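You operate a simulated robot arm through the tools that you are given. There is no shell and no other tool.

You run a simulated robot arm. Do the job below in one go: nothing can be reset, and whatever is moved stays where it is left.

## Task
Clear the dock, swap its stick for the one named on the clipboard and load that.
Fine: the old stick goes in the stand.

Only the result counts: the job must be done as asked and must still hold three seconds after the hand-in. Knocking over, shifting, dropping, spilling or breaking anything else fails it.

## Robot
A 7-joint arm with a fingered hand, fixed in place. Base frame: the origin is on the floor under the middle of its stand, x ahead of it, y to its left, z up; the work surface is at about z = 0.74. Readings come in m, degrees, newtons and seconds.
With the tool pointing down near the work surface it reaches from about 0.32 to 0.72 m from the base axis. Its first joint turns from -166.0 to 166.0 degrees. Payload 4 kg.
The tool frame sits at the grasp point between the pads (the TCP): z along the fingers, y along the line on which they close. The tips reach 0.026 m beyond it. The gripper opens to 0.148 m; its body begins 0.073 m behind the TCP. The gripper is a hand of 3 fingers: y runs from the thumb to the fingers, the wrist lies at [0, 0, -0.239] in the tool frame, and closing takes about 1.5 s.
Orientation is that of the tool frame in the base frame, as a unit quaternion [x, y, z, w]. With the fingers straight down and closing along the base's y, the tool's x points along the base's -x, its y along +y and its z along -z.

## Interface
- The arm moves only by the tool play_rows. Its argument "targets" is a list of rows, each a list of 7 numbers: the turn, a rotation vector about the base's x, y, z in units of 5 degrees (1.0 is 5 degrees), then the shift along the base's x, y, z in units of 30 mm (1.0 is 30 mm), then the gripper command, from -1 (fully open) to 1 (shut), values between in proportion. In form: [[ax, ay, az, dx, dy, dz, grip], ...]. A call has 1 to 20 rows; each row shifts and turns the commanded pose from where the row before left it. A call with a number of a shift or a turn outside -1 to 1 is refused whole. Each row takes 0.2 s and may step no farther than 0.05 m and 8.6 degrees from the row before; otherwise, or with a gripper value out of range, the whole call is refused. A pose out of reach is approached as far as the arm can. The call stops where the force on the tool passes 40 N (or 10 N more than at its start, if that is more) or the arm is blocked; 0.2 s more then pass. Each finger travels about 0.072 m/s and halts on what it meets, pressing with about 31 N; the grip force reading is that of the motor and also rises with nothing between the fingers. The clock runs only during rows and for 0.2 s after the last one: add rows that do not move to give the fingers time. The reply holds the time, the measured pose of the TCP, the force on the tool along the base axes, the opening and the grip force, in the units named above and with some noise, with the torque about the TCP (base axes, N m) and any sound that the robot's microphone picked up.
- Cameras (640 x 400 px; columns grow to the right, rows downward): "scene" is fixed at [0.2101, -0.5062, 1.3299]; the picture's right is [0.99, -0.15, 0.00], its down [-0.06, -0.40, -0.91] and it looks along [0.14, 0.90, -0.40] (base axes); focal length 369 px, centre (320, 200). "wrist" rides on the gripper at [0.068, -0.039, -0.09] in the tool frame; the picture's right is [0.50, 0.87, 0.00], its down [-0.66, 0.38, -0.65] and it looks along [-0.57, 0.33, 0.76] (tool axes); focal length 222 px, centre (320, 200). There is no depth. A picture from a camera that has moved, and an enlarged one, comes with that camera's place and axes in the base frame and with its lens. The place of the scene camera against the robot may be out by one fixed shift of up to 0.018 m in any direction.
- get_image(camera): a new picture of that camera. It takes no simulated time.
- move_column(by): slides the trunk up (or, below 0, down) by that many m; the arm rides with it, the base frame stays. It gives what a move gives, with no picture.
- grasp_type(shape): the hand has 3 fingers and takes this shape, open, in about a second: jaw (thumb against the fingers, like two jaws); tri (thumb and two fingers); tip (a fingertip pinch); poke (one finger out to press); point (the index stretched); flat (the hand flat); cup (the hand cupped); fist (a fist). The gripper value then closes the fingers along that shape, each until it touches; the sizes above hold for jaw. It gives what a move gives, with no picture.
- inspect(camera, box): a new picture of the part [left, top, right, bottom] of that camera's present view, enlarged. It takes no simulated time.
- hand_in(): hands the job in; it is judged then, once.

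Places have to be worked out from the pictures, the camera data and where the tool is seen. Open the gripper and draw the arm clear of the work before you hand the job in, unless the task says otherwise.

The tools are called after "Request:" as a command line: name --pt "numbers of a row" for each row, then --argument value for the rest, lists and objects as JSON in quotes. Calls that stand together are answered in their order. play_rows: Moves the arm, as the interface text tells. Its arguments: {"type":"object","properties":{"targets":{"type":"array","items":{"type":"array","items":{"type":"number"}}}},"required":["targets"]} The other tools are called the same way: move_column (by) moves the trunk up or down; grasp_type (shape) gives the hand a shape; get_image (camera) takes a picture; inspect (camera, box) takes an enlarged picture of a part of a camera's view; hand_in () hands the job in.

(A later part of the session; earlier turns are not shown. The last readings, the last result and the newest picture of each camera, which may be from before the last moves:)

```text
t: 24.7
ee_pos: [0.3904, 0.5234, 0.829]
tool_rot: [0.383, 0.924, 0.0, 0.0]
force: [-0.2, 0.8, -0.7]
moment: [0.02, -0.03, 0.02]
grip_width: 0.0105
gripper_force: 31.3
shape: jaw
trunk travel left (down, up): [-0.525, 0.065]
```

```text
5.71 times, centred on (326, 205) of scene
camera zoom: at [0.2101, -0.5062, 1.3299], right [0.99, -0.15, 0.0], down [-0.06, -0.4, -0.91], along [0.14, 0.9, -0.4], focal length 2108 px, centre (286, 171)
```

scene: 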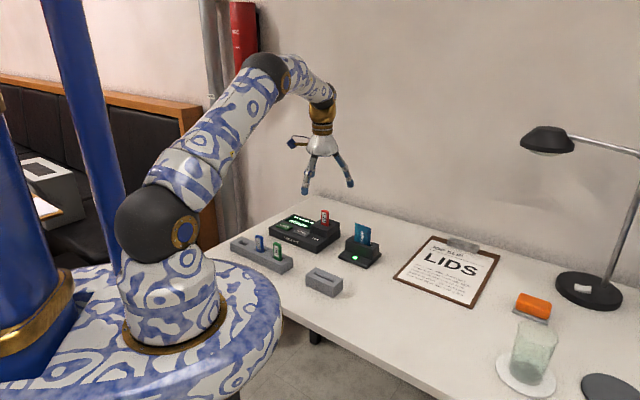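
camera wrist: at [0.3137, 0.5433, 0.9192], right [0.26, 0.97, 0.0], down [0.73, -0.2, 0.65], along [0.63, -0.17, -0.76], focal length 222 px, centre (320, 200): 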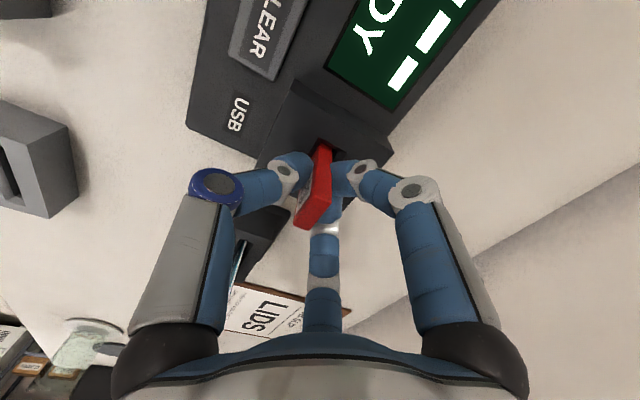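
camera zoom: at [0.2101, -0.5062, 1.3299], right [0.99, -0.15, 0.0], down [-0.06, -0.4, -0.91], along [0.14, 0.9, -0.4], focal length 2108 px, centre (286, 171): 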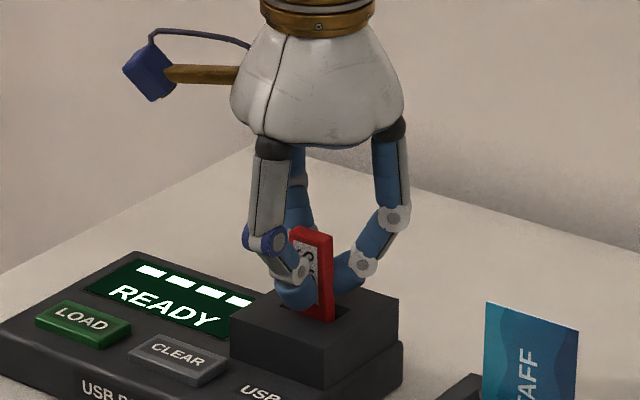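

Gripped at 10.5 mm with no side force. I lift gently straight up first and check the force.

Request:
play_rows --pt "0 0 0 0 0 0.15 1" --pt "0 0 0 0 0 0.2 1" --pt "0 0 0 0 0 0.25 1"

Request:
inspect --camera "scene" --box '[270, 170, 382, 240]'

```text
t: 25.5
ee_pos: [0.3906, 0.5242, 0.847]
tool_rot: [0.382, 0.924, 0.001, -0.001]
force: [0.3, 0.2, 0.4]
moment: [-0.02, -0.01, 0.01]
grip_width: 0.0105
gripper_force: 31.3
shape: jaw
trunk travel left (down, up): [-0.525, 0.065]
```

```text
5.71 times, centred on (326, 205) of scene
camera zoom: at [0.2101, -0.5062, 1.3299], right [0.99, -0.15, 0.0], down [-0.06, -0.4, -0.91], along [0.14, 0.9, -0.4], focal length 2108 px, centre (286, 171)
```

zoom: 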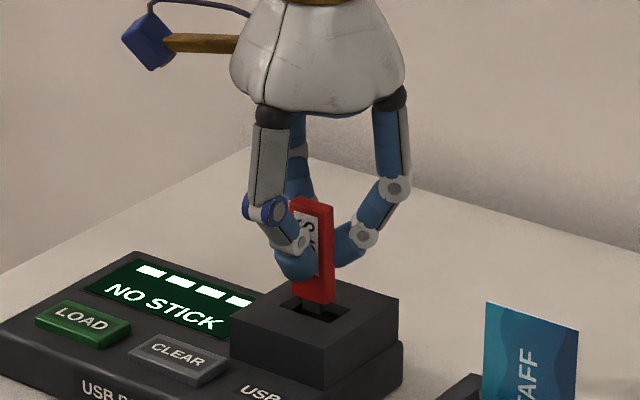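

The stick slides out cleanly and the display says "NO STICK". I raise it well clear.

Request:
play_rows --pt "0 0 0 0 0 0.5 1" --pt "0 0 0 0 0 0.8 1" --pt "0 0 0 0 0 0.8 1" --pt "0 0 0 0 0 0.8 1" --pt "0 0 0 0 0 0.5 1" --pt "0 0 0 0 0 0 1"

Request:
get_image --camera "scene"

Request:
inspect --camera "scene" --box '[270, 150, 382, 220]'

Request:
get_image --camera "wrist"

Request:
inspect --camera "wrist" --box '[256, 140, 384, 240]'

```text
t: 26.9
ee_pos: [0.3895, 0.5235, 0.9478]
tool_rot: [0.383, 0.924, -0.001, 0.0]
force: [-0.9, 0.4, -0.4]
moment: [-0.02, 0.04, 0.02]
grip_width: 0.0108
gripper_force: 31.4
shape: jaw
trunk travel left (down, up): [-0.525, 0.065]
```

```text
taken
```

scene: 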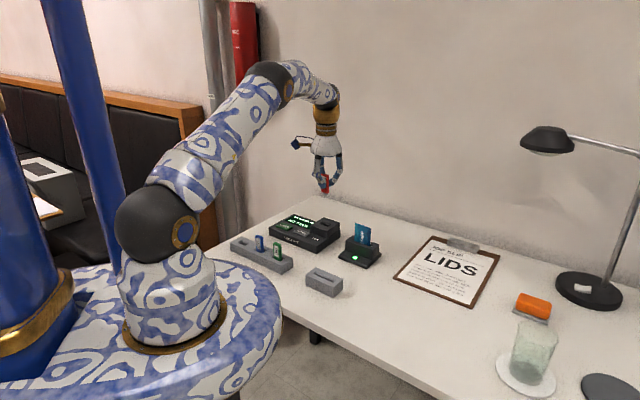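

```text
5.71 times, centred on (326, 185) of scene
camera zoom: at [0.2101, -0.5062, 1.3299], right [0.99, -0.15, 0.0], down [-0.06, -0.4, -0.91], along [0.14, 0.9, -0.4], focal length 2108 px, centre (286, 286)
```

zoom: 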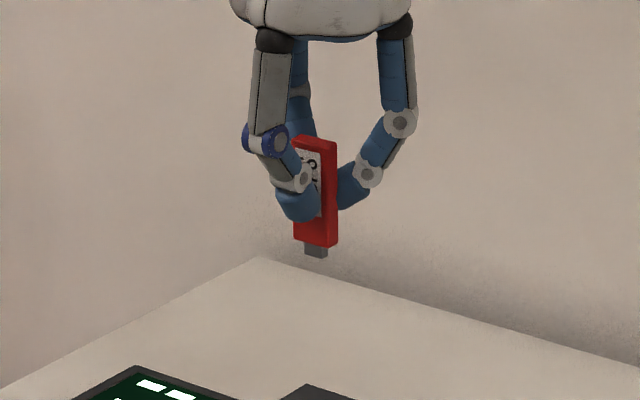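

```text
taken
camera wrist: at [0.3145, 0.5428, 1.0384], right [0.26, 0.97, 0.0], down [0.73, -0.2, 0.65], along [0.63, -0.17, -0.76], focal length 222 px, centre (320, 200)
```

wrist: 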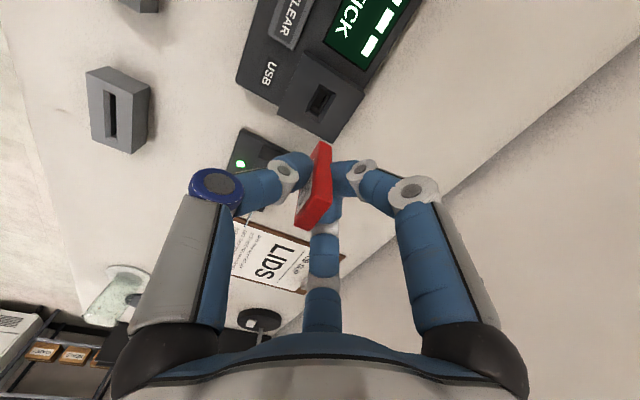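

```text
4.00 times, centred on (320, 190) of wrist
camera zoom: at [0.3145, 0.5428, 1.0384], right [0.26, 0.97, 0.0], down [0.73, -0.2, 0.65], along [0.63, -0.17, -0.76], focal length 888 px, centre (320, 240)
```

zoom: 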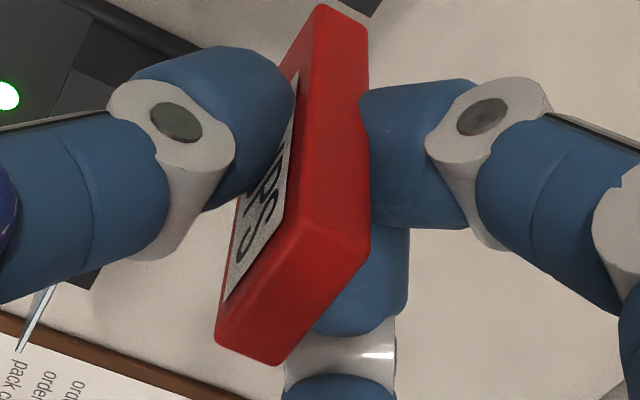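

CUPS is held straight, its lower end about 0.058 below the TCP. The empty stand slot is at about (0.131, 0.487) from the wrist view, so I carry the stick above it at safe height.

Request:
play_rows --pt "0 0 0 -0.6 -0.1 0 1" --pt "0 0 0 -1 -0.15 0 1" --pt "0 0 0 -1 -0.15 0 1" --pt "0 0 0 -1 -0.15 0 1" --pt "0 0 0 -1 -0.15 0 1" --pt "0 0 0 -1 -0.15 -0.1 1" --pt "0 0 0 -1 -0.15 -0.2 1" --pt "0 0 0 -1 -0.12 -0.2 1" --pt "0 0 0 -0.6 -0.1 -0.2 1" --pt "0 0 0 -0.4 0 -0.2 1" --pt "0 0 0 0 0 0 1" --pt "0 0 0 0 0 0 1"

Request:
get_image --camera "wrist"

Request:
inspect --camera "wrist" --box '[240, 70, 400, 170]'

Request:
get_image --camera "scene"

```text
t: 29.5
ee_pos: [0.1316, 0.4869, 0.9209]
tool_rot: [0.383, 0.924, 0.0, 0.0]
force: [0.6, 0.1, 0.3]
moment: [-0.01, 0.0, 0.03]
grip_width: 0.0107
gripper_force: 30.9
shape: jaw
trunk travel left (down, up): [-0.525, 0.065]
```

```text
taken
camera wrist: at [0.0564, 0.5071, 1.0111], right [0.26, 0.97, 0.0], down [0.73, -0.2, 0.65], along [0.63, -0.17, -0.76], focal length 222 px, centre (320, 200)
```

wrist: 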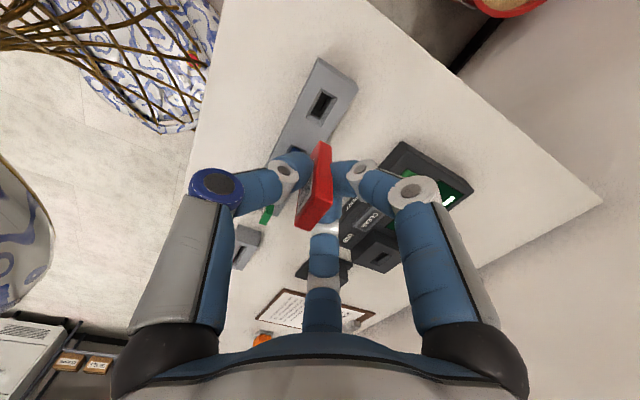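

```text
4.00 times, centred on (320, 120) of wrist
camera zoom: at [0.0564, 0.5071, 1.0111], right [0.26, 0.97, 0.0], down [0.73, -0.2, 0.65], along [0.63, -0.17, -0.76], focal length 888 px, centre (320, 520)
```

zoom: 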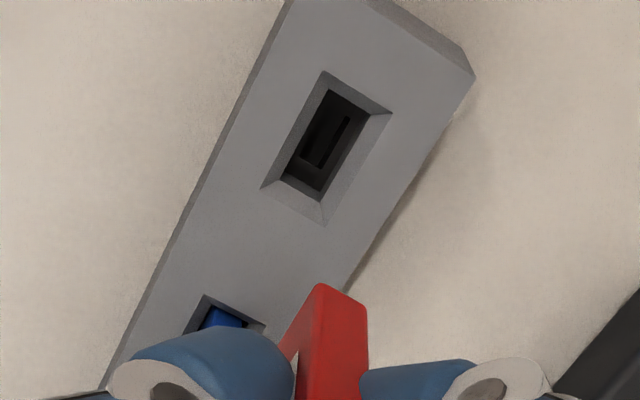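

```text
taken
```

scene: 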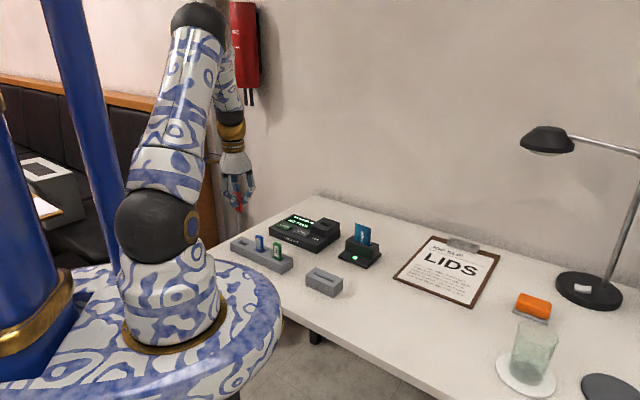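

The slot (with lead-in chamfer) is centred near (0.134, 0.487), rim z ≈ 0.768, about 2 mm ahead of the tool axis. I correct and lower to z = 0.85, keeping the plug above the rim, then re-check.

Request:
play_rows --pt "0 0 0 0.07 0.04 -0.6 1" --pt "0 0 0 0 0 -0.7 1" --pt "0 0 0 0 0 -0.6 1" --pt "0 0 0 0 0 -0.45 1" --pt "0 0 0 0 0 0 1" --pt "0 0 0 0 0 0 1"

Request:
inspect --camera "wrist" --box '[240, 90, 400, 190]'

Request:
inspect --camera "scene" --box '[200, 170, 312, 240]'

Request:
inspect --camera "scene" --box '[220, 210, 300, 260]'

```text
t: 30.9
ee_pos: [0.1343, 0.4886, 0.8503]
tool_rot: [0.383, 0.924, 0.0, 0.0]
force: [-0.3, -0.2, -0.5]
moment: [-0.02, 0.01, 0.0]
grip_width: 0.0105
gripper_force: 30.9
shape: jaw
trunk travel left (down, up): [-0.525, 0.065]
```

```text
4.00 times, centred on (320, 140) of wrist
camera zoom: at [0.0595, 0.5077, 0.9405], right [0.26, 0.97, 0.0], down [0.73, -0.2, 0.65], along [0.63, -0.17, -0.76], focal length 888 px, centre (320, 440)
```

zoom: 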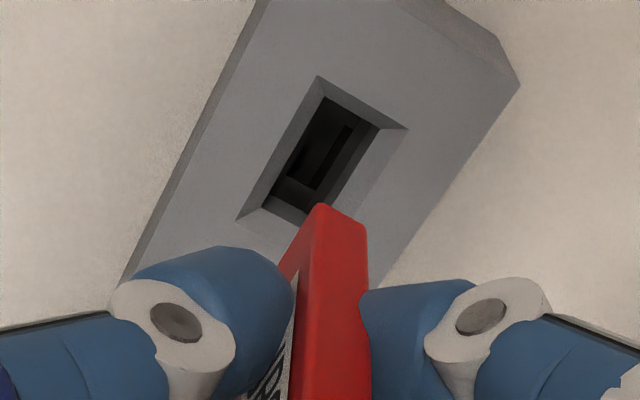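

```text
5.71 times, centred on (256, 205) of scene
camera zoom: at [0.2101, -0.5062, 1.3299], right [0.99, -0.15, 0.0], down [-0.06, -0.4, -0.91], along [0.14, 0.9, -0.4], focal length 2108 px, centre (686, 171)
```

zoom: 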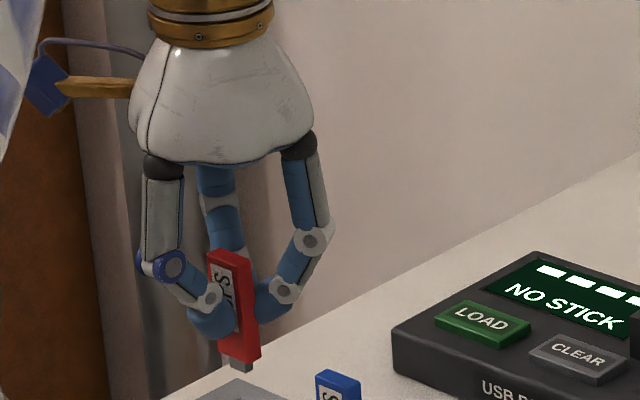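

```text
8.00 times, centred on (260, 235) of scene
camera zoom: at [0.2101, -0.5062, 1.3299], right [0.99, -0.15, 0.0], down [-0.06, -0.4, -0.91], along [0.14, 0.9, -0.4], focal length 2952 px, centre (800, -80)
```

zoom: 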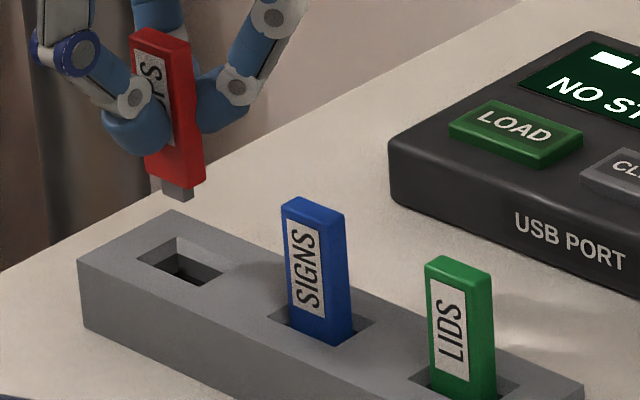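

Tracking shows the slot within 1 mm of the tool axis. I zoom in on the inner slot to judge clearance for the plug.

Request:
inspect --camera "wrist" --box '[292, 105, 348, 140]'

Request:
inspect --camera "wrist" --box '[292, 135, 348, 170]'

Request:
inspect --camera "scene" --box '[226, 210, 274, 240]'

```text
11.43 times, centred on (320, 122) of wrist
camera zoom: at [0.0595, 0.5077, 0.9405], right [0.26, 0.97, 0.0], down [0.73, -0.2, 0.65], along [0.63, -0.17, -0.76], focal length 2538 px, centre (320, 1086)
```

zoom: 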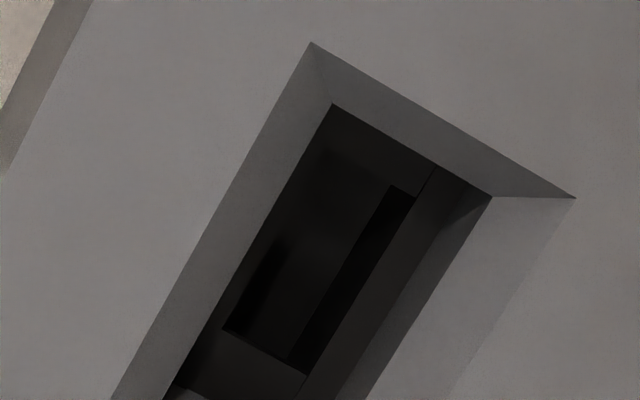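

```text
11.43 times, centred on (320, 152) of wrist
camera zoom: at [0.0595, 0.5077, 0.9405], right [0.26, 0.97, 0.0], down [0.73, -0.2, 0.65], along [0.63, -0.17, -0.76], focal length 2538 px, centre (320, 743)
```

zoom: 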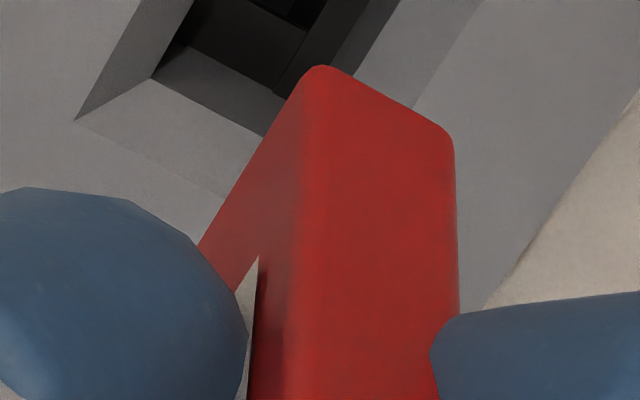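

```text
13.33 times, centred on (250, 225) of scene
camera zoom: at [0.2101, -0.5062, 1.3299], right [0.99, -0.15, 0.0], down [-0.06, -0.4, -0.91], along [0.14, 0.9, -0.4], focal length 4919 px, centre (1253, -133)
```

zoom: 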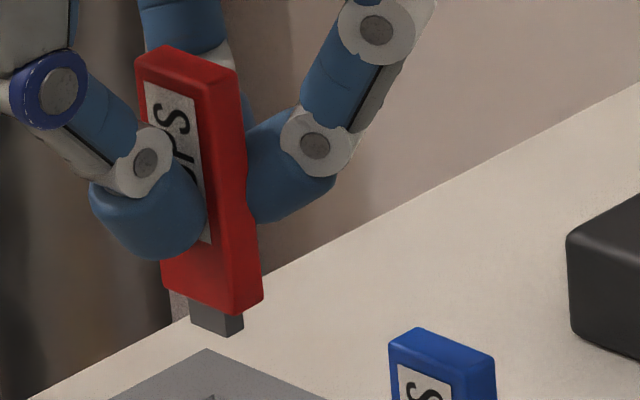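

The plug slot leaves roughly ±1 mm, so I go down a little more to z ≈ 0.832 (plug just above the rim) and compare stick and slot directly.

Request:
play_rows --pt "0 0 0 0 0 -0.3 1" --pt "0 0 0 0 0 -0.3 1" --pt "0 0 0 0 0 0 1" --pt "0 0 0 0 0 0 1"

Request:
inspect --camera "wrist" --box '[288, 110, 368, 160]'

Request:
inspect --camera "scene" --box '[222, 215, 270, 245]'

```text
t: 31.9
ee_pos: [0.1331, 0.4878, 0.8328]
tool_rot: [0.383, 0.924, 0.0, 0.0]
force: [-0.7, 0.1, 0.5]
moment: [0.01, -0.03, 0.01]
grip_width: 0.0108
gripper_force: 32.1
shape: jaw
trunk travel left (down, up): [-0.525, 0.065]
```

```text
8.00 times, centred on (328, 135) of wrist
camera zoom: at [0.0574, 0.5074, 0.9228], right [0.26, 0.97, 0.0], down [0.73, -0.2, 0.65], along [0.63, -0.17, -0.76], focal length 1777 px, centre (256, 720)
```

zoom: 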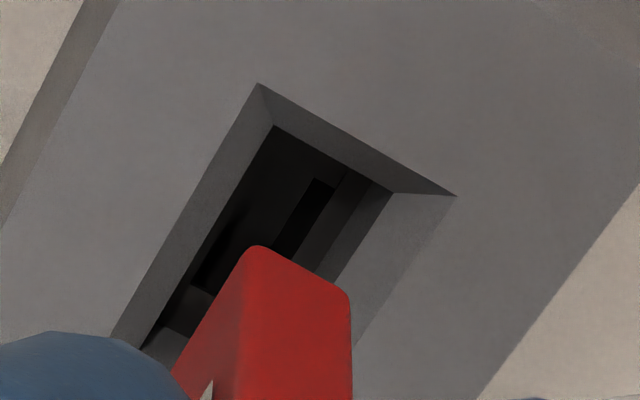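

```text
13.33 times, centred on (246, 230) of scene
camera zoom: at [0.2101, -0.5062, 1.3299], right [0.99, -0.15, 0.0], down [-0.06, -0.4, -0.91], along [0.14, 0.9, -0.4], focal length 4919 px, centre (1307, -200)
```

zoom: 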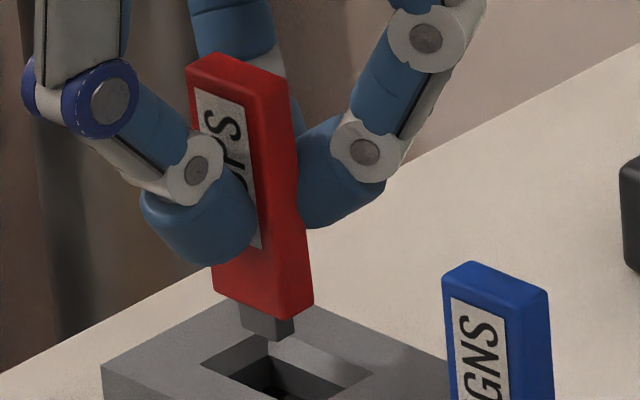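

The stick sits about (−1, −1.7) mm off the slot centre. I nudge by that and lower 6 mm, then verify before inserting.

Request:
play_rows --pt "0 0 0 0.035 0.055 -0.05 1" --pt "0 0 0 0 0 -0.1 1" --pt "0 0 0 0 0 -0.05 1" --pt "0 0 0 0 0 0 1" --pt "0 0 0 0 0 0 1"

Request:
inspect --camera "wrist" --box '[288, 110, 368, 160]'

Request:
inspect --camera "scene" --box '[222, 215, 270, 245]'

```text
t: 33.1
ee_pos: [0.1353, 0.4883, 0.8271]
tool_rot: [0.383, 0.924, 0.0, -0.001]
force: [1.0, -1.1, -0.2]
moment: [0.02, -0.03, 0.02]
grip_width: 0.0107
gripper_force: 30.9
shape: jaw
trunk travel left (down, up): [-0.525, 0.065]
```

```text
8.00 times, centred on (328, 135) of wrist
camera zoom: at [0.0586, 0.5086, 0.917], right [0.26, 0.97, 0.0], down [0.73, -0.2, 0.65], along [0.63, -0.17, -0.76], focal length 1777 px, centre (256, 720)
```

zoom: 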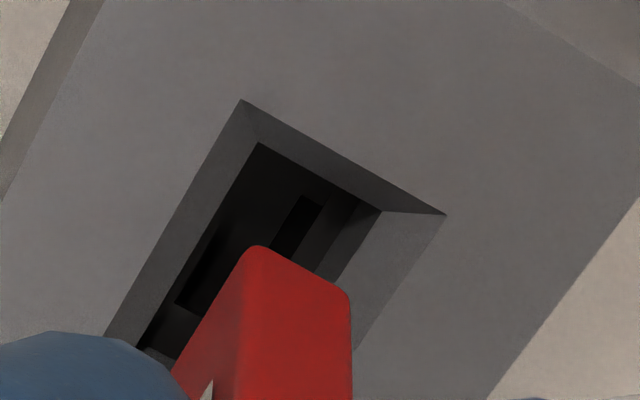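

```text
13.33 times, centred on (246, 230) of scene
camera zoom: at [0.2101, -0.5062, 1.3299], right [0.99, -0.15, 0.0], down [-0.06, -0.4, -0.91], along [0.14, 0.9, -0.4], focal length 4919 px, centre (1307, -200)
```

zoom: 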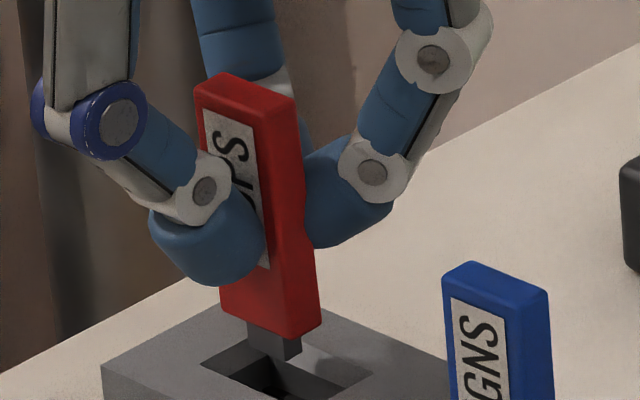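

I check the same alignment from the scene camera with the full slot in frame.

Request:
inspect --camera "scene" --box '[228, 228, 268, 253]'

Request:
inspect --camera "scene" --box '[228, 218, 300, 263]'

```text
16.00 times, centred on (248, 240) of scene
camera zoom: at [0.2101, -0.5062, 1.3299], right [0.99, -0.15, 0.0], down [-0.06, -0.4, -0.91], along [0.14, 0.9, -0.4], focal length 5903 px, centre (1472, -448)
```

zoom: 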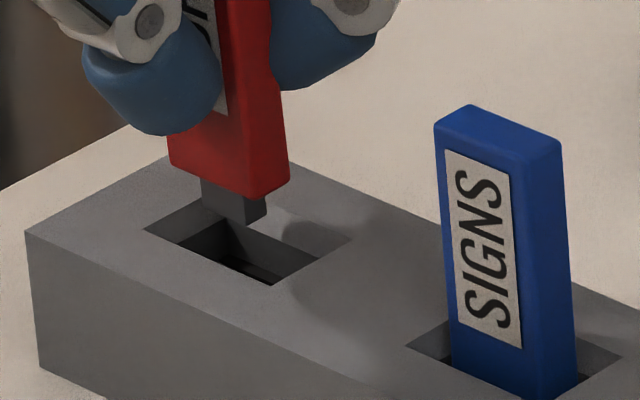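

```text
8.89 times, centred on (264, 240) of scene
camera zoom: at [0.2101, -0.5062, 1.3299], right [0.99, -0.15, 0.0], down [-0.06, -0.4, -0.91], along [0.14, 0.9, -0.4], focal length 3280 px, centre (818, -160)
```

zoom: 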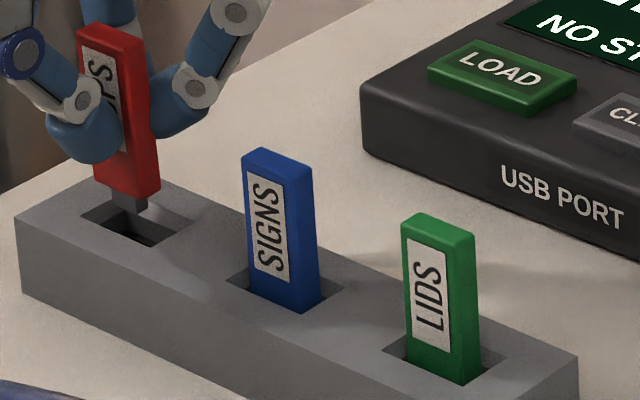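

Scene view says the plug must move ~2 mm in +x and that the rim is ~5 mm below it (rim ≈ 0.767). I shift +1.7 mm in x and look again before lowering.

Request:
play_rows --pt "0 0 0 0.057 0 0 1" --pt "0 0 0 0 0 -0.05 1" --pt "0 0 0 0 0 0 1" --pt "0 0 0 0 0 0 1"

Request:
inspect --camera "scene" --box '[228, 228, 268, 253]'

Request:
inspect --camera "wrist" --box '[288, 110, 368, 160]'

```text
t: 34.1
ee_pos: [0.1363, 0.4892, 0.8255]
tool_rot: [0.383, 0.924, 0.0, -0.001]
force: [0.2, 0.2, -0.5]
moment: [-0.01, 0.01, 0.03]
grip_width: 0.0107
gripper_force: 31.0
shape: jaw
trunk travel left (down, up): [-0.525, 0.065]
```

```text
16.00 times, centred on (248, 240) of scene
camera zoom: at [0.2101, -0.5062, 1.3299], right [0.99, -0.15, 0.0], down [-0.06, -0.4, -0.91], along [0.14, 0.9, -0.4], focal length 5903 px, centre (1472, -448)
```

zoom: 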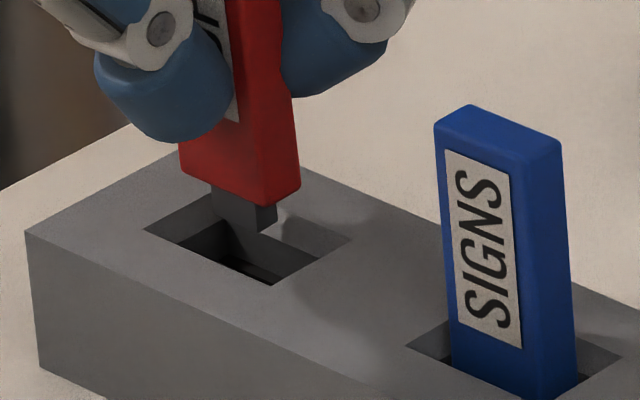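

```text
8.00 times, centred on (328, 135) of wrist
camera zoom: at [0.0605, 0.5088, 0.9152], right [0.26, 0.97, 0.0], down [0.73, -0.2, 0.65], along [0.63, -0.17, -0.76], focal length 1777 px, centre (256, 720)
```

zoom: 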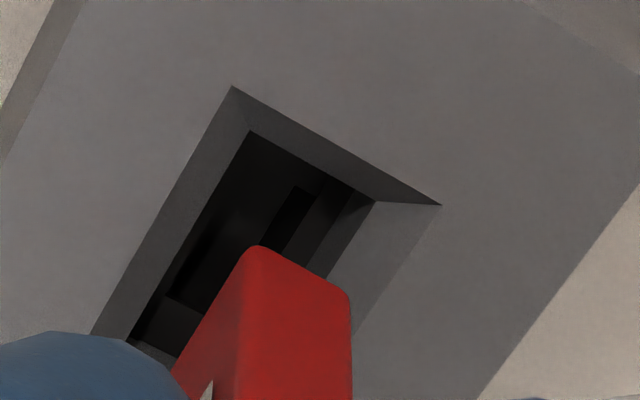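

Both views now agree the plug is centred over the slot. I lower in small steps, watching force.

Request:
play_rows --pt "0 0 0 0 0 -0.1 1" --pt "0 0 0 0 0 -0.1 1" --pt "0 0 0 0 0 -0.07 1" --pt "0 0 0 0 0 0 1"

Request:
inspect --camera "scene" --box '[228, 228, 268, 253]'

Request:
inspect --camera "wrist" --box '[288, 110, 368, 160]'

```text
t: 35.1
ee_pos: [0.1353, 0.4891, 0.817]
tool_rot: [0.382, 0.924, 0.0, -0.001]
force: [-0.2, 0.4, -0.7]
moment: [-0.01, -0.04, 0.01]
grip_width: 0.0106
gripper_force: 31.2
shape: jaw
trunk travel left (down, up): [-0.525, 0.065]
```

```text
16.00 times, centred on (248, 240) of scene
camera zoom: at [0.2101, -0.5062, 1.3299], right [0.99, -0.15, 0.0], down [-0.06, -0.4, -0.91], along [0.14, 0.9, -0.4], focal length 5903 px, centre (1472, -448)
```

zoom: 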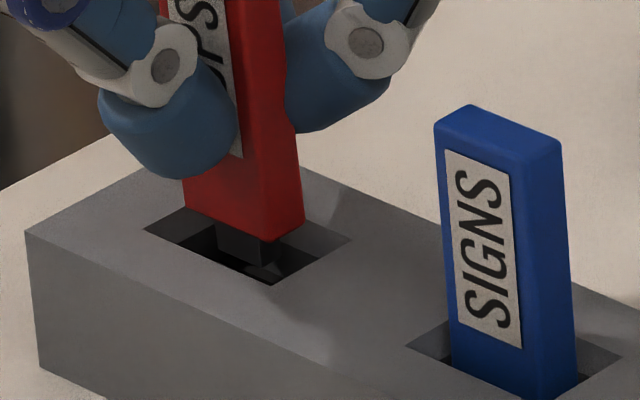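

```text
8.00 times, centred on (328, 135) of wrist
camera zoom: at [0.0605, 0.509, 0.9075], right [0.26, 0.97, 0.0], down [0.73, -0.2, 0.65], along [0.63, -0.17, -0.76], focal length 1777 px, centre (256, 720)
```

zoom: 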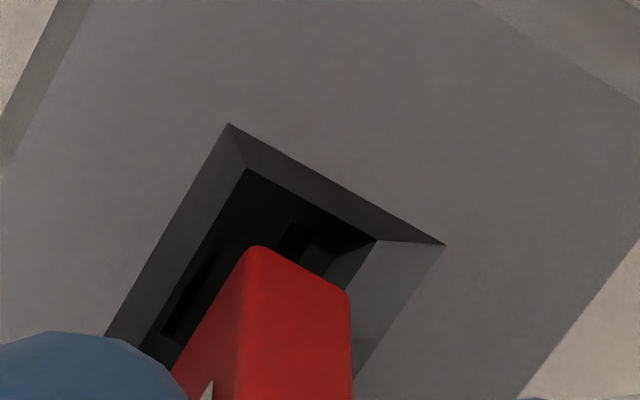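

The plug is inside the pocket and the body is centred within ~0.5 mm, no force. I continue lowering.

Request:
play_rows --pt "0 0 0 0 0 -0.07 1" --pt "0 0 0 0 0 -0.07 1" --pt "0 0 0 0 0 -0.07 1" --pt "0 0 0 0 0 0 1"

Request:
inspect --camera "scene" --box '[228, 228, 268, 253]'

```text
t: 36.1
ee_pos: [0.1354, 0.4894, 0.8121]
tool_rot: [0.383, 0.924, 0.001, 0.0]
force: [-0.3, 0.3, 0.0]
moment: [0.02, -0.01, -0.01]
grip_width: 0.0107
gripper_force: 30.3
shape: jaw
trunk travel left (down, up): [-0.525, 0.065]
```

```text
16.00 times, centred on (248, 240) of scene
camera zoom: at [0.2101, -0.5062, 1.3299], right [0.99, -0.15, 0.0], down [-0.06, -0.4, -0.91], along [0.14, 0.9, -0.4], focal length 5903 px, centre (1472, -448)
```

zoom: 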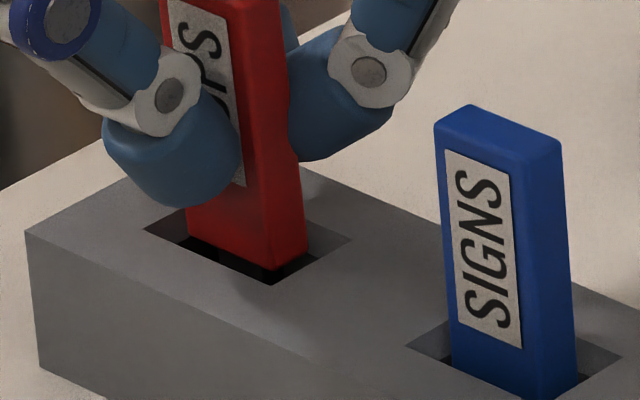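

Still free of force, body entering the pocket. I keep lowering in 2 mm steps.

Request:
play_rows --pt "0 0 0 0 0 -0.07 1" --pt "0 0 0 0 0 -0.07 1" --pt "0 0 0 0 0 0 1"

Request:
inspect --camera "scene" --box '[228, 218, 300, 263]'

```text
t: 36.9
ee_pos: [0.136, 0.4892, 0.8066]
tool_rot: [0.383, 0.924, 0.0, 0.0]
force: [-0.2, -0.3, 0.0]
moment: [-0.01, 0.01, -0.03]
grip_width: 0.0105
gripper_force: 31.4
shape: jaw
trunk travel left (down, up): [-0.525, 0.065]
```

```text
8.89 times, centred on (264, 240) of scene
camera zoom: at [0.2101, -0.5062, 1.3299], right [0.99, -0.15, 0.0], down [-0.06, -0.4, -0.91], along [0.14, 0.9, -0.4], focal length 3280 px, centre (818, -160)
```

zoom: 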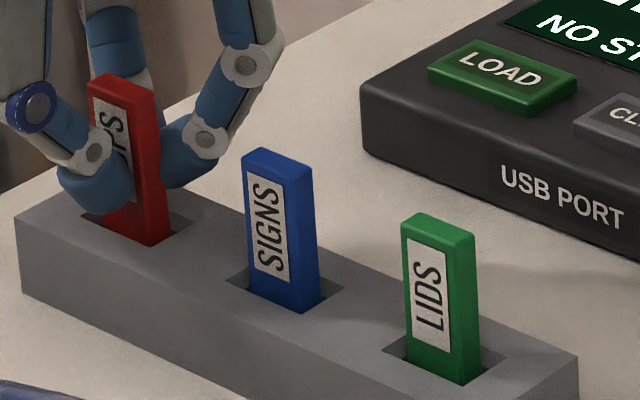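

CUPS must still go ~4–5 mm lower to match its neighbours. I continue carefully.

Request:
play_rows --pt "0 0 0 0 0 -0.06 1" --pt "0 0 0 0 0 -0.06 1" --pt "0 0 0 0 0 0 1"

Request:
inspect --camera "scene" --box '[228, 218, 300, 263]'

```text
t: 37.7
ee_pos: [0.1373, 0.4901, 0.8038]
tool_rot: [0.382, 0.924, -0.001, 0.0]
force: [0.1, 0.1, 0.2]
moment: [0.0, -0.02, 0.02]
grip_width: 0.0106
gripper_force: 31.7
shape: jaw
trunk travel left (down, up): [-0.525, 0.065]
```

```text
8.89 times, centred on (264, 240) of scene
camera zoom: at [0.2101, -0.5062, 1.3299], right [0.99, -0.15, 0.0], down [-0.06, -0.4, -0.91], along [0.14, 0.9, -0.4], focal length 3280 px, centre (818, -160)
```

zoom: 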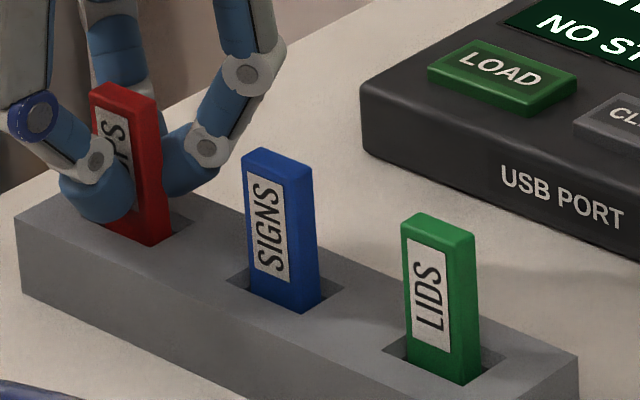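

Almost level; force still zero. Another couple of millimetres.

Request:
play_rows --pt "0 0 0 0 0 -0.05 1" --pt "0 0 0 0 0 -0.03 1" --pt "0 0 0 0 0 0 1"

Request:
inspect --camera "scene" --box '[228, 218, 300, 263]'

Request:
get_image --camera "wrist"

```text
t: 38.5
ee_pos: [0.1368, 0.4886, 0.8029]
tool_rot: [0.383, 0.924, 0.0, 0.0]
force: [0.8, 0.4, 4.2]
moment: [-0.01, 0.04, -0.02]
grip_width: 0.0108
gripper_force: 31.4
shape: jaw
trunk travel left (down, up): [-0.525, 0.065]
```

```text
8.89 times, centred on (264, 240) of scene
camera zoom: at [0.2101, -0.5062, 1.3299], right [0.99, -0.15, 0.0], down [-0.06, -0.4, -0.91], along [0.14, 0.9, -0.4], focal length 3280 px, centre (818, -160)
```

zoom: 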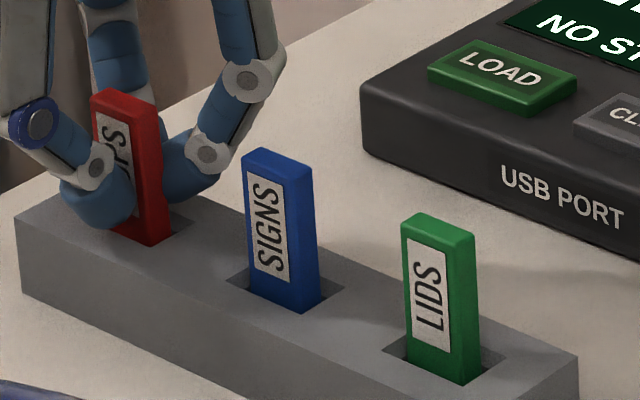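

```text
taken
camera wrist: at [0.0606, 0.5092, 0.8916], right [0.26, 0.97, 0.0], down [0.73, -0.2, 0.65], along [0.63, -0.17, -0.76], focal length 222 px, centre (320, 200)
```

wrist: 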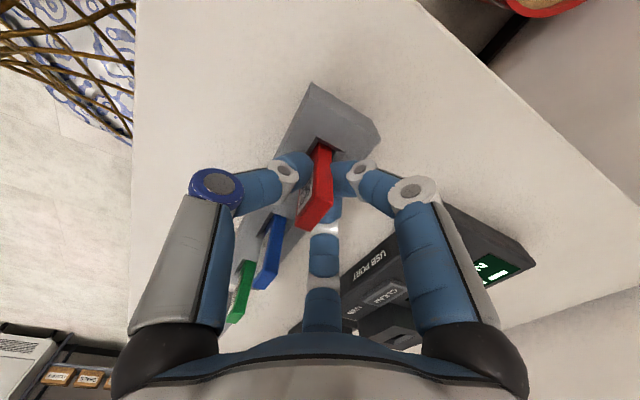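

Seated: 4 N of contact and its top is in line with the others. I open the hand modestly and then lift straight up.

Request:
play_rows --pt "0 0 0 0 0 0 0.8" --pt "0 0 0 0 0 0 0.6" --pt "0 0 0 0 0 0 0.4" --pt "0 0 0 0 0 0 0.4" --pt "0 0 0 0 0 0 0.4" --pt "0 0 0 0 0 0 0.4"

Request:
get_image --camera "wrist"

Request:
inspect --camera "scene" --box '[228, 218, 300, 263]'

```text
t: 39.9
ee_pos: [0.1363, 0.4897, 0.8012]
tool_rot: [0.383, 0.924, -0.001, 0.0]
force: [-0.3, 0.2, -0.2]
moment: [0.0, 0.0, 0.03]
grip_width: 0.044
gripper_force: 0.0
shape: jaw
trunk travel left (down, up): [-0.525, 0.065]
```

```text
taken
camera wrist: at [0.0605, 0.5092, 0.8913], right [0.26, 0.97, 0.0], down [0.73, -0.2, 0.65], along [0.63, -0.17, -0.76], focal length 222 px, centre (320, 200)
```

wrist: 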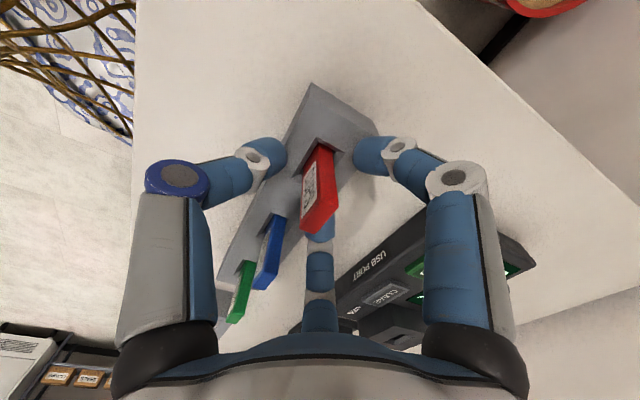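

```text
8.89 times, centred on (264, 240) of scene
camera zoom: at [0.2101, -0.5062, 1.3299], right [0.99, -0.15, 0.0], down [-0.06, -0.4, -0.91], along [0.14, 0.9, -0.4], focal length 3280 px, centre (818, -160)
```

zoom: 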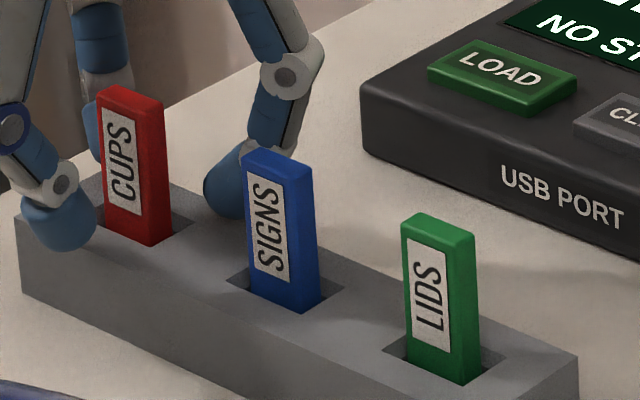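

CUPS stands upright in its slot, released. I lift straight up.

Request:
play_rows --pt "0 0 0 0 0 0.3 0.4" --pt "0 0 0 0 0 0.7 0.4" --pt "0 0 0 0 0 0.9 0.4" --pt "0 0 0 0 0 0.9 0.4" --pt "0 0 0 0 0 0.7 0.4" --pt "0 0 0 0 0 0 0.4"

Request:
inspect --camera "scene" --box '[220, 190, 316, 250]'

Request:
get_image --camera "wrist"

```text
t: 41.3
ee_pos: [0.137, 0.4892, 0.906]
tool_rot: [0.383, 0.924, 0.0, 0.0]
force: [0.0, 0.1, 0.4]
moment: [-0.01, 0.01, -0.02]
grip_width: 0.0442
gripper_force: 0.2
shape: jaw
trunk travel left (down, up): [-0.525, 0.065]
```

```text
6.67 times, centred on (268, 220) of scene
camera zoom: at [0.2101, -0.5062, 1.3299], right [0.99, -0.15, 0.0], down [-0.06, -0.4, -0.91], along [0.14, 0.9, -0.4], focal length 2460 px, centre (667, 67)
```

zoom: 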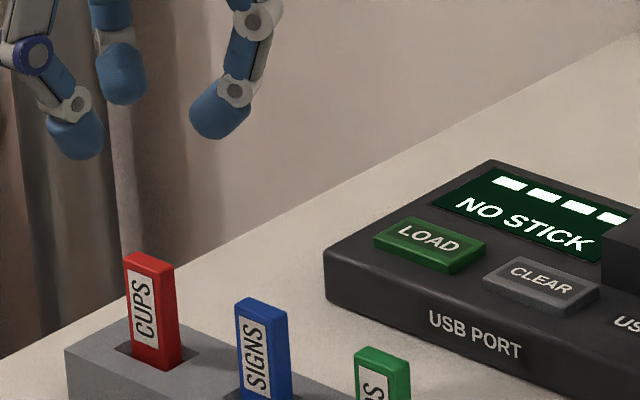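

```text
taken
camera wrist: at [0.0614, 0.509, 0.9965], right [0.26, 0.97, 0.0], down [0.73, -0.2, 0.65], along [0.63, -0.17, -0.76], focal length 222 px, centre (320, 200)
```

wrist: 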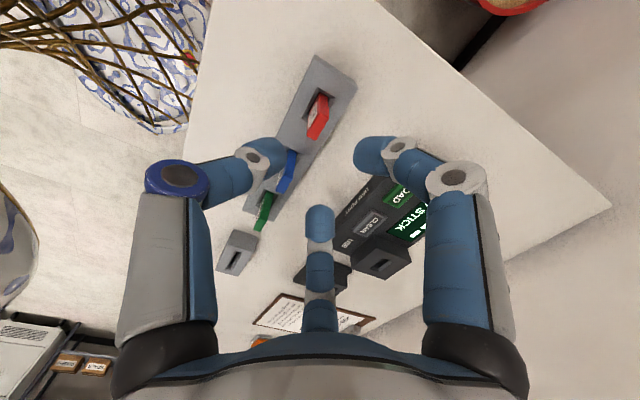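

CUPS is left standing straight. Extrapolating the slot spacing puts LIDS at about (0.236, 0.387); I hover above it and look.

Request:
play_rows --pt "0 0 0 0.5 -0.5 0.1 0.4" --pt "0 0 0 0.8 -0.8 0.1 0.4" --pt "0 0 0 0.8 -0.8 0.1 0.4" --pt "0 0 0 0.8 -0.8 0 0.2" --pt "0 0 0 0.4 -0.49 0 -0.2" --pt "0 0 0 0 0 0 -0.2" --pt "0 0 0 0 0 0 -0.2" --pt "0 0 0 0 0 0 -0.2"

Request:
get_image --camera "wrist"

Request:
inspect --camera "wrist" --box '[284, 100, 364, 150]'

Request:
inspect --camera "scene" --box '[228, 180, 340, 250]'

```text
t: 43.1
ee_pos: [0.2362, 0.3883, 0.9151]
tool_rot: [0.383, 0.924, 0.0, 0.0]
force: [-0.5, 1.0, 0.1]
moment: [0.02, -0.03, -0.01]
grip_width: 0.0884
gripper_force: 0.0
shape: jaw
trunk travel left (down, up): [-0.525, 0.065]
```

```text
taken
camera wrist: at [0.1601, 0.4069, 1.005], right [0.26, 0.97, 0.0], down [0.73, -0.2, 0.65], along [0.63, -0.17, -0.76], focal length 222 px, centre (320, 200)
```

wrist: 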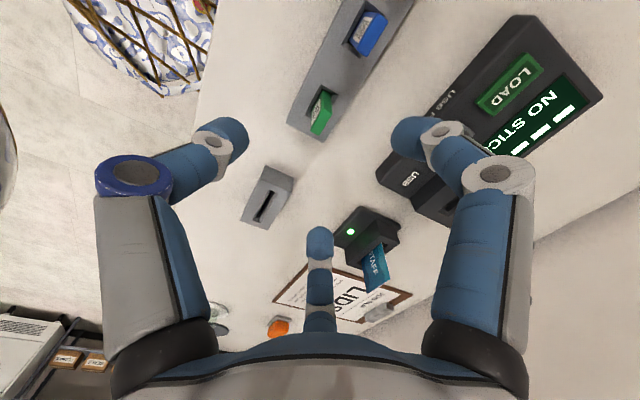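

```text
8.00 times, centred on (324, 125) of wrist
camera zoom: at [0.1601, 0.4069, 1.005], right [0.26, 0.97, 0.0], down [0.73, -0.2, 0.65], along [0.63, -0.17, -0.76], focal length 1777 px, centre (288, 800)
```

zoom: 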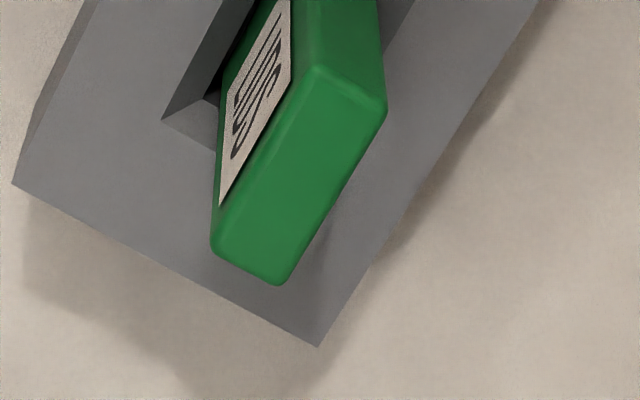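

```text
5.71 times, centred on (284, 215) of scene
camera zoom: at [0.2101, -0.5062, 1.3299], right [0.99, -0.15, 0.0], down [-0.06, -0.4, -0.91], along [0.14, 0.9, -0.4], focal length 2108 px, centre (526, 114)
```

zoom: 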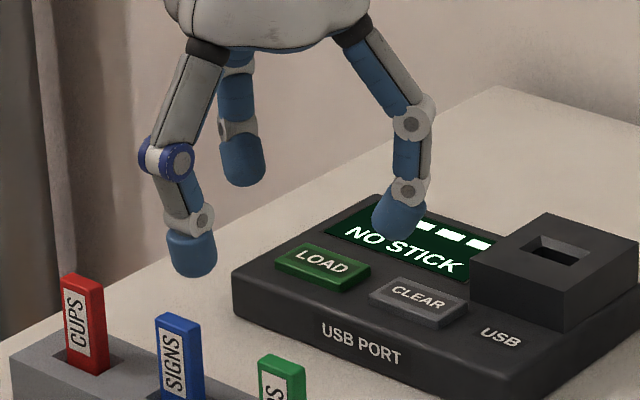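

LIDS's top face is centred near (0.2346, 0.3878), about (−1.2, +1.4) mm from the tool axis. I correct, narrow the hand to stay clear of SIGNS, and lower to just above the stick.

Request:
play_rows --pt "0 0 0 -0.04 0.047 -0.5 0.3" --pt "0 0 0 0 0 -0.6 0.3" --pt "0 0 0 0 0 -0.6 0.3" --pt "0 0 0 0 0 0 0.3" --pt "0 0 0 0 0 0 0.3"

Request:
inspect --camera "wrist" --box '[280, 120, 360, 170]'

Request:
get_image --camera "wrist"

```text
t: 44.3
ee_pos: [0.2346, 0.3887, 0.864]
tool_rot: [0.382, 0.924, 0.0, 0.0]
force: [0.1, -0.2, 0.4]
moment: [0.0, -0.03, -0.02]
grip_width: 0.052
gripper_force: 0.0
shape: jaw
trunk travel left (down, up): [-0.525, 0.065]
```

```text
8.00 times, centred on (320, 145) of wrist
camera zoom: at [0.1588, 0.4079, 0.9535], right [0.26, 0.97, 0.0], down [0.73, -0.2, 0.65], along [0.63, -0.17, -0.76], focal length 1777 px, centre (320, 640)
```

zoom: 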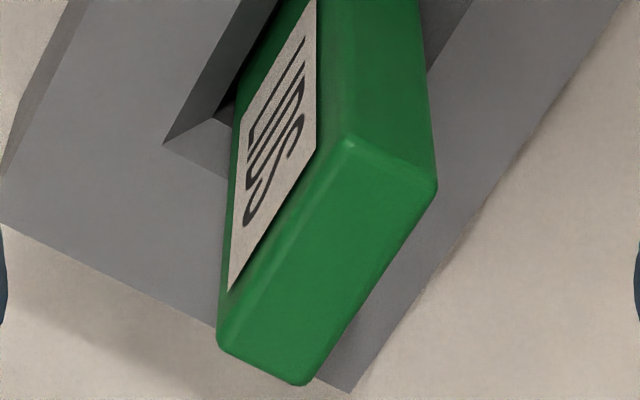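

```text
taken
camera wrist: at [0.1588, 0.4079, 0.9535], right [0.26, 0.97, 0.0], down [0.73, -0.2, 0.65], along [0.63, -0.17, -0.76], focal length 222 px, centre (320, 200)
```

wrist: 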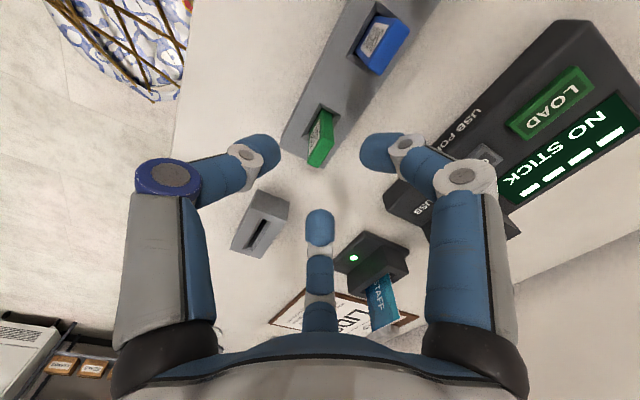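

LIDS is centred within 0.5 mm of the tool axis. I descend around it to z ≈ 0.804.

Request:
play_rows --pt "0 0 0 0 0.01 -0.5 0.3" --pt "0 0 0 0 0 -0.5 0.3" --pt "0 0 0 0 0 -0.5 0.3" --pt "0 0 0 0 0 -0.5 0.3" --pt "0 0 0 0 0 0 0.5" --pt "0 0 0 0 0 0 0.5"

Request:
inspect --camera "wrist" --box '[280, 190, 360, 240]'

Request:
inspect --camera "scene" --box '[228, 208, 308, 258]'

Request:
get_image --camera "wrist"

```text
t: 45.7
ee_pos: [0.2338, 0.3897, 0.8038]
tool_rot: [0.383, 0.924, 0.0, 0.001]
force: [-0.3, -1.0, 0.2]
moment: [0.01, -0.03, 0.01]
grip_width: 0.0373
gripper_force: 0.1
shape: jaw
trunk travel left (down, up): [-0.525, 0.065]
```

```text
8.00 times, centred on (320, 215) of wrist
camera zoom: at [0.158, 0.4096, 0.8932], right [0.26, 0.97, 0.0], down [0.73, -0.2, 0.65], along [0.63, -0.17, -0.76], focal length 1777 px, centre (320, 80)
```

zoom: 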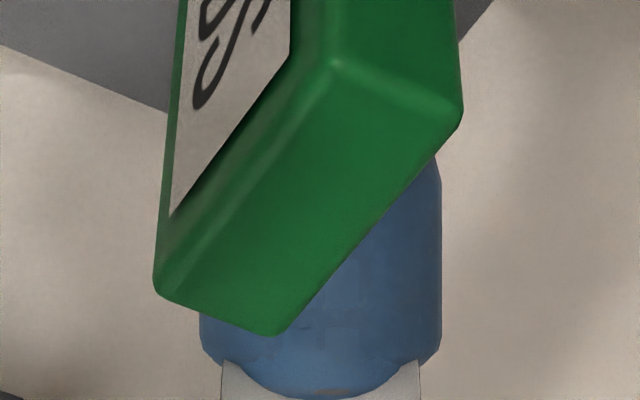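

```text
8.00 times, centred on (268, 233) of scene
camera zoom: at [0.2101, -0.5062, 1.3299], right [0.99, -0.15, 0.0], down [-0.06, -0.4, -0.91], along [0.14, 0.9, -0.4], focal length 2952 px, centre (736, -64)
```

zoom: 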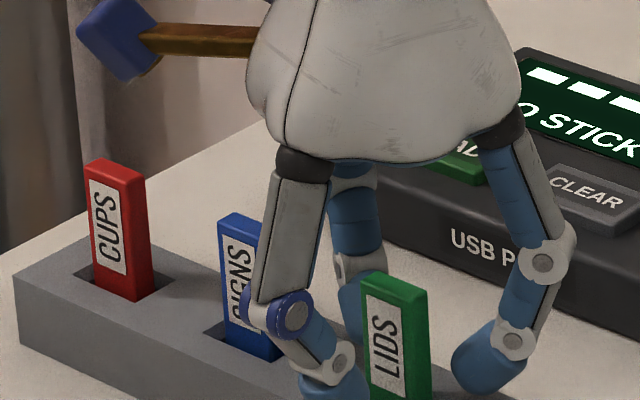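

```text
taken
camera wrist: at [0.158, 0.4096, 0.8932], right [0.26, 0.97, 0.0], down [0.73, -0.2, 0.65], along [0.63, -0.17, -0.76], focal length 222 px, centre (320, 200)
```

wrist: 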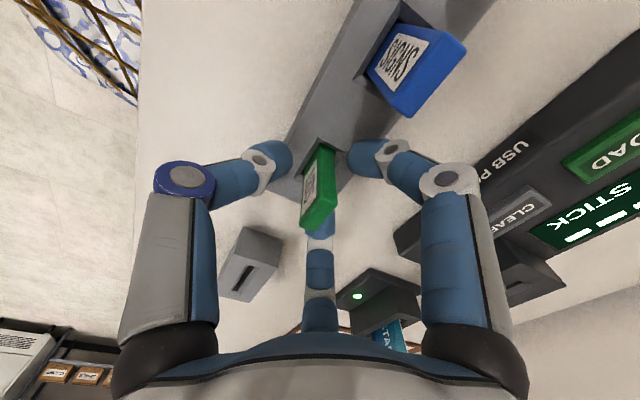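

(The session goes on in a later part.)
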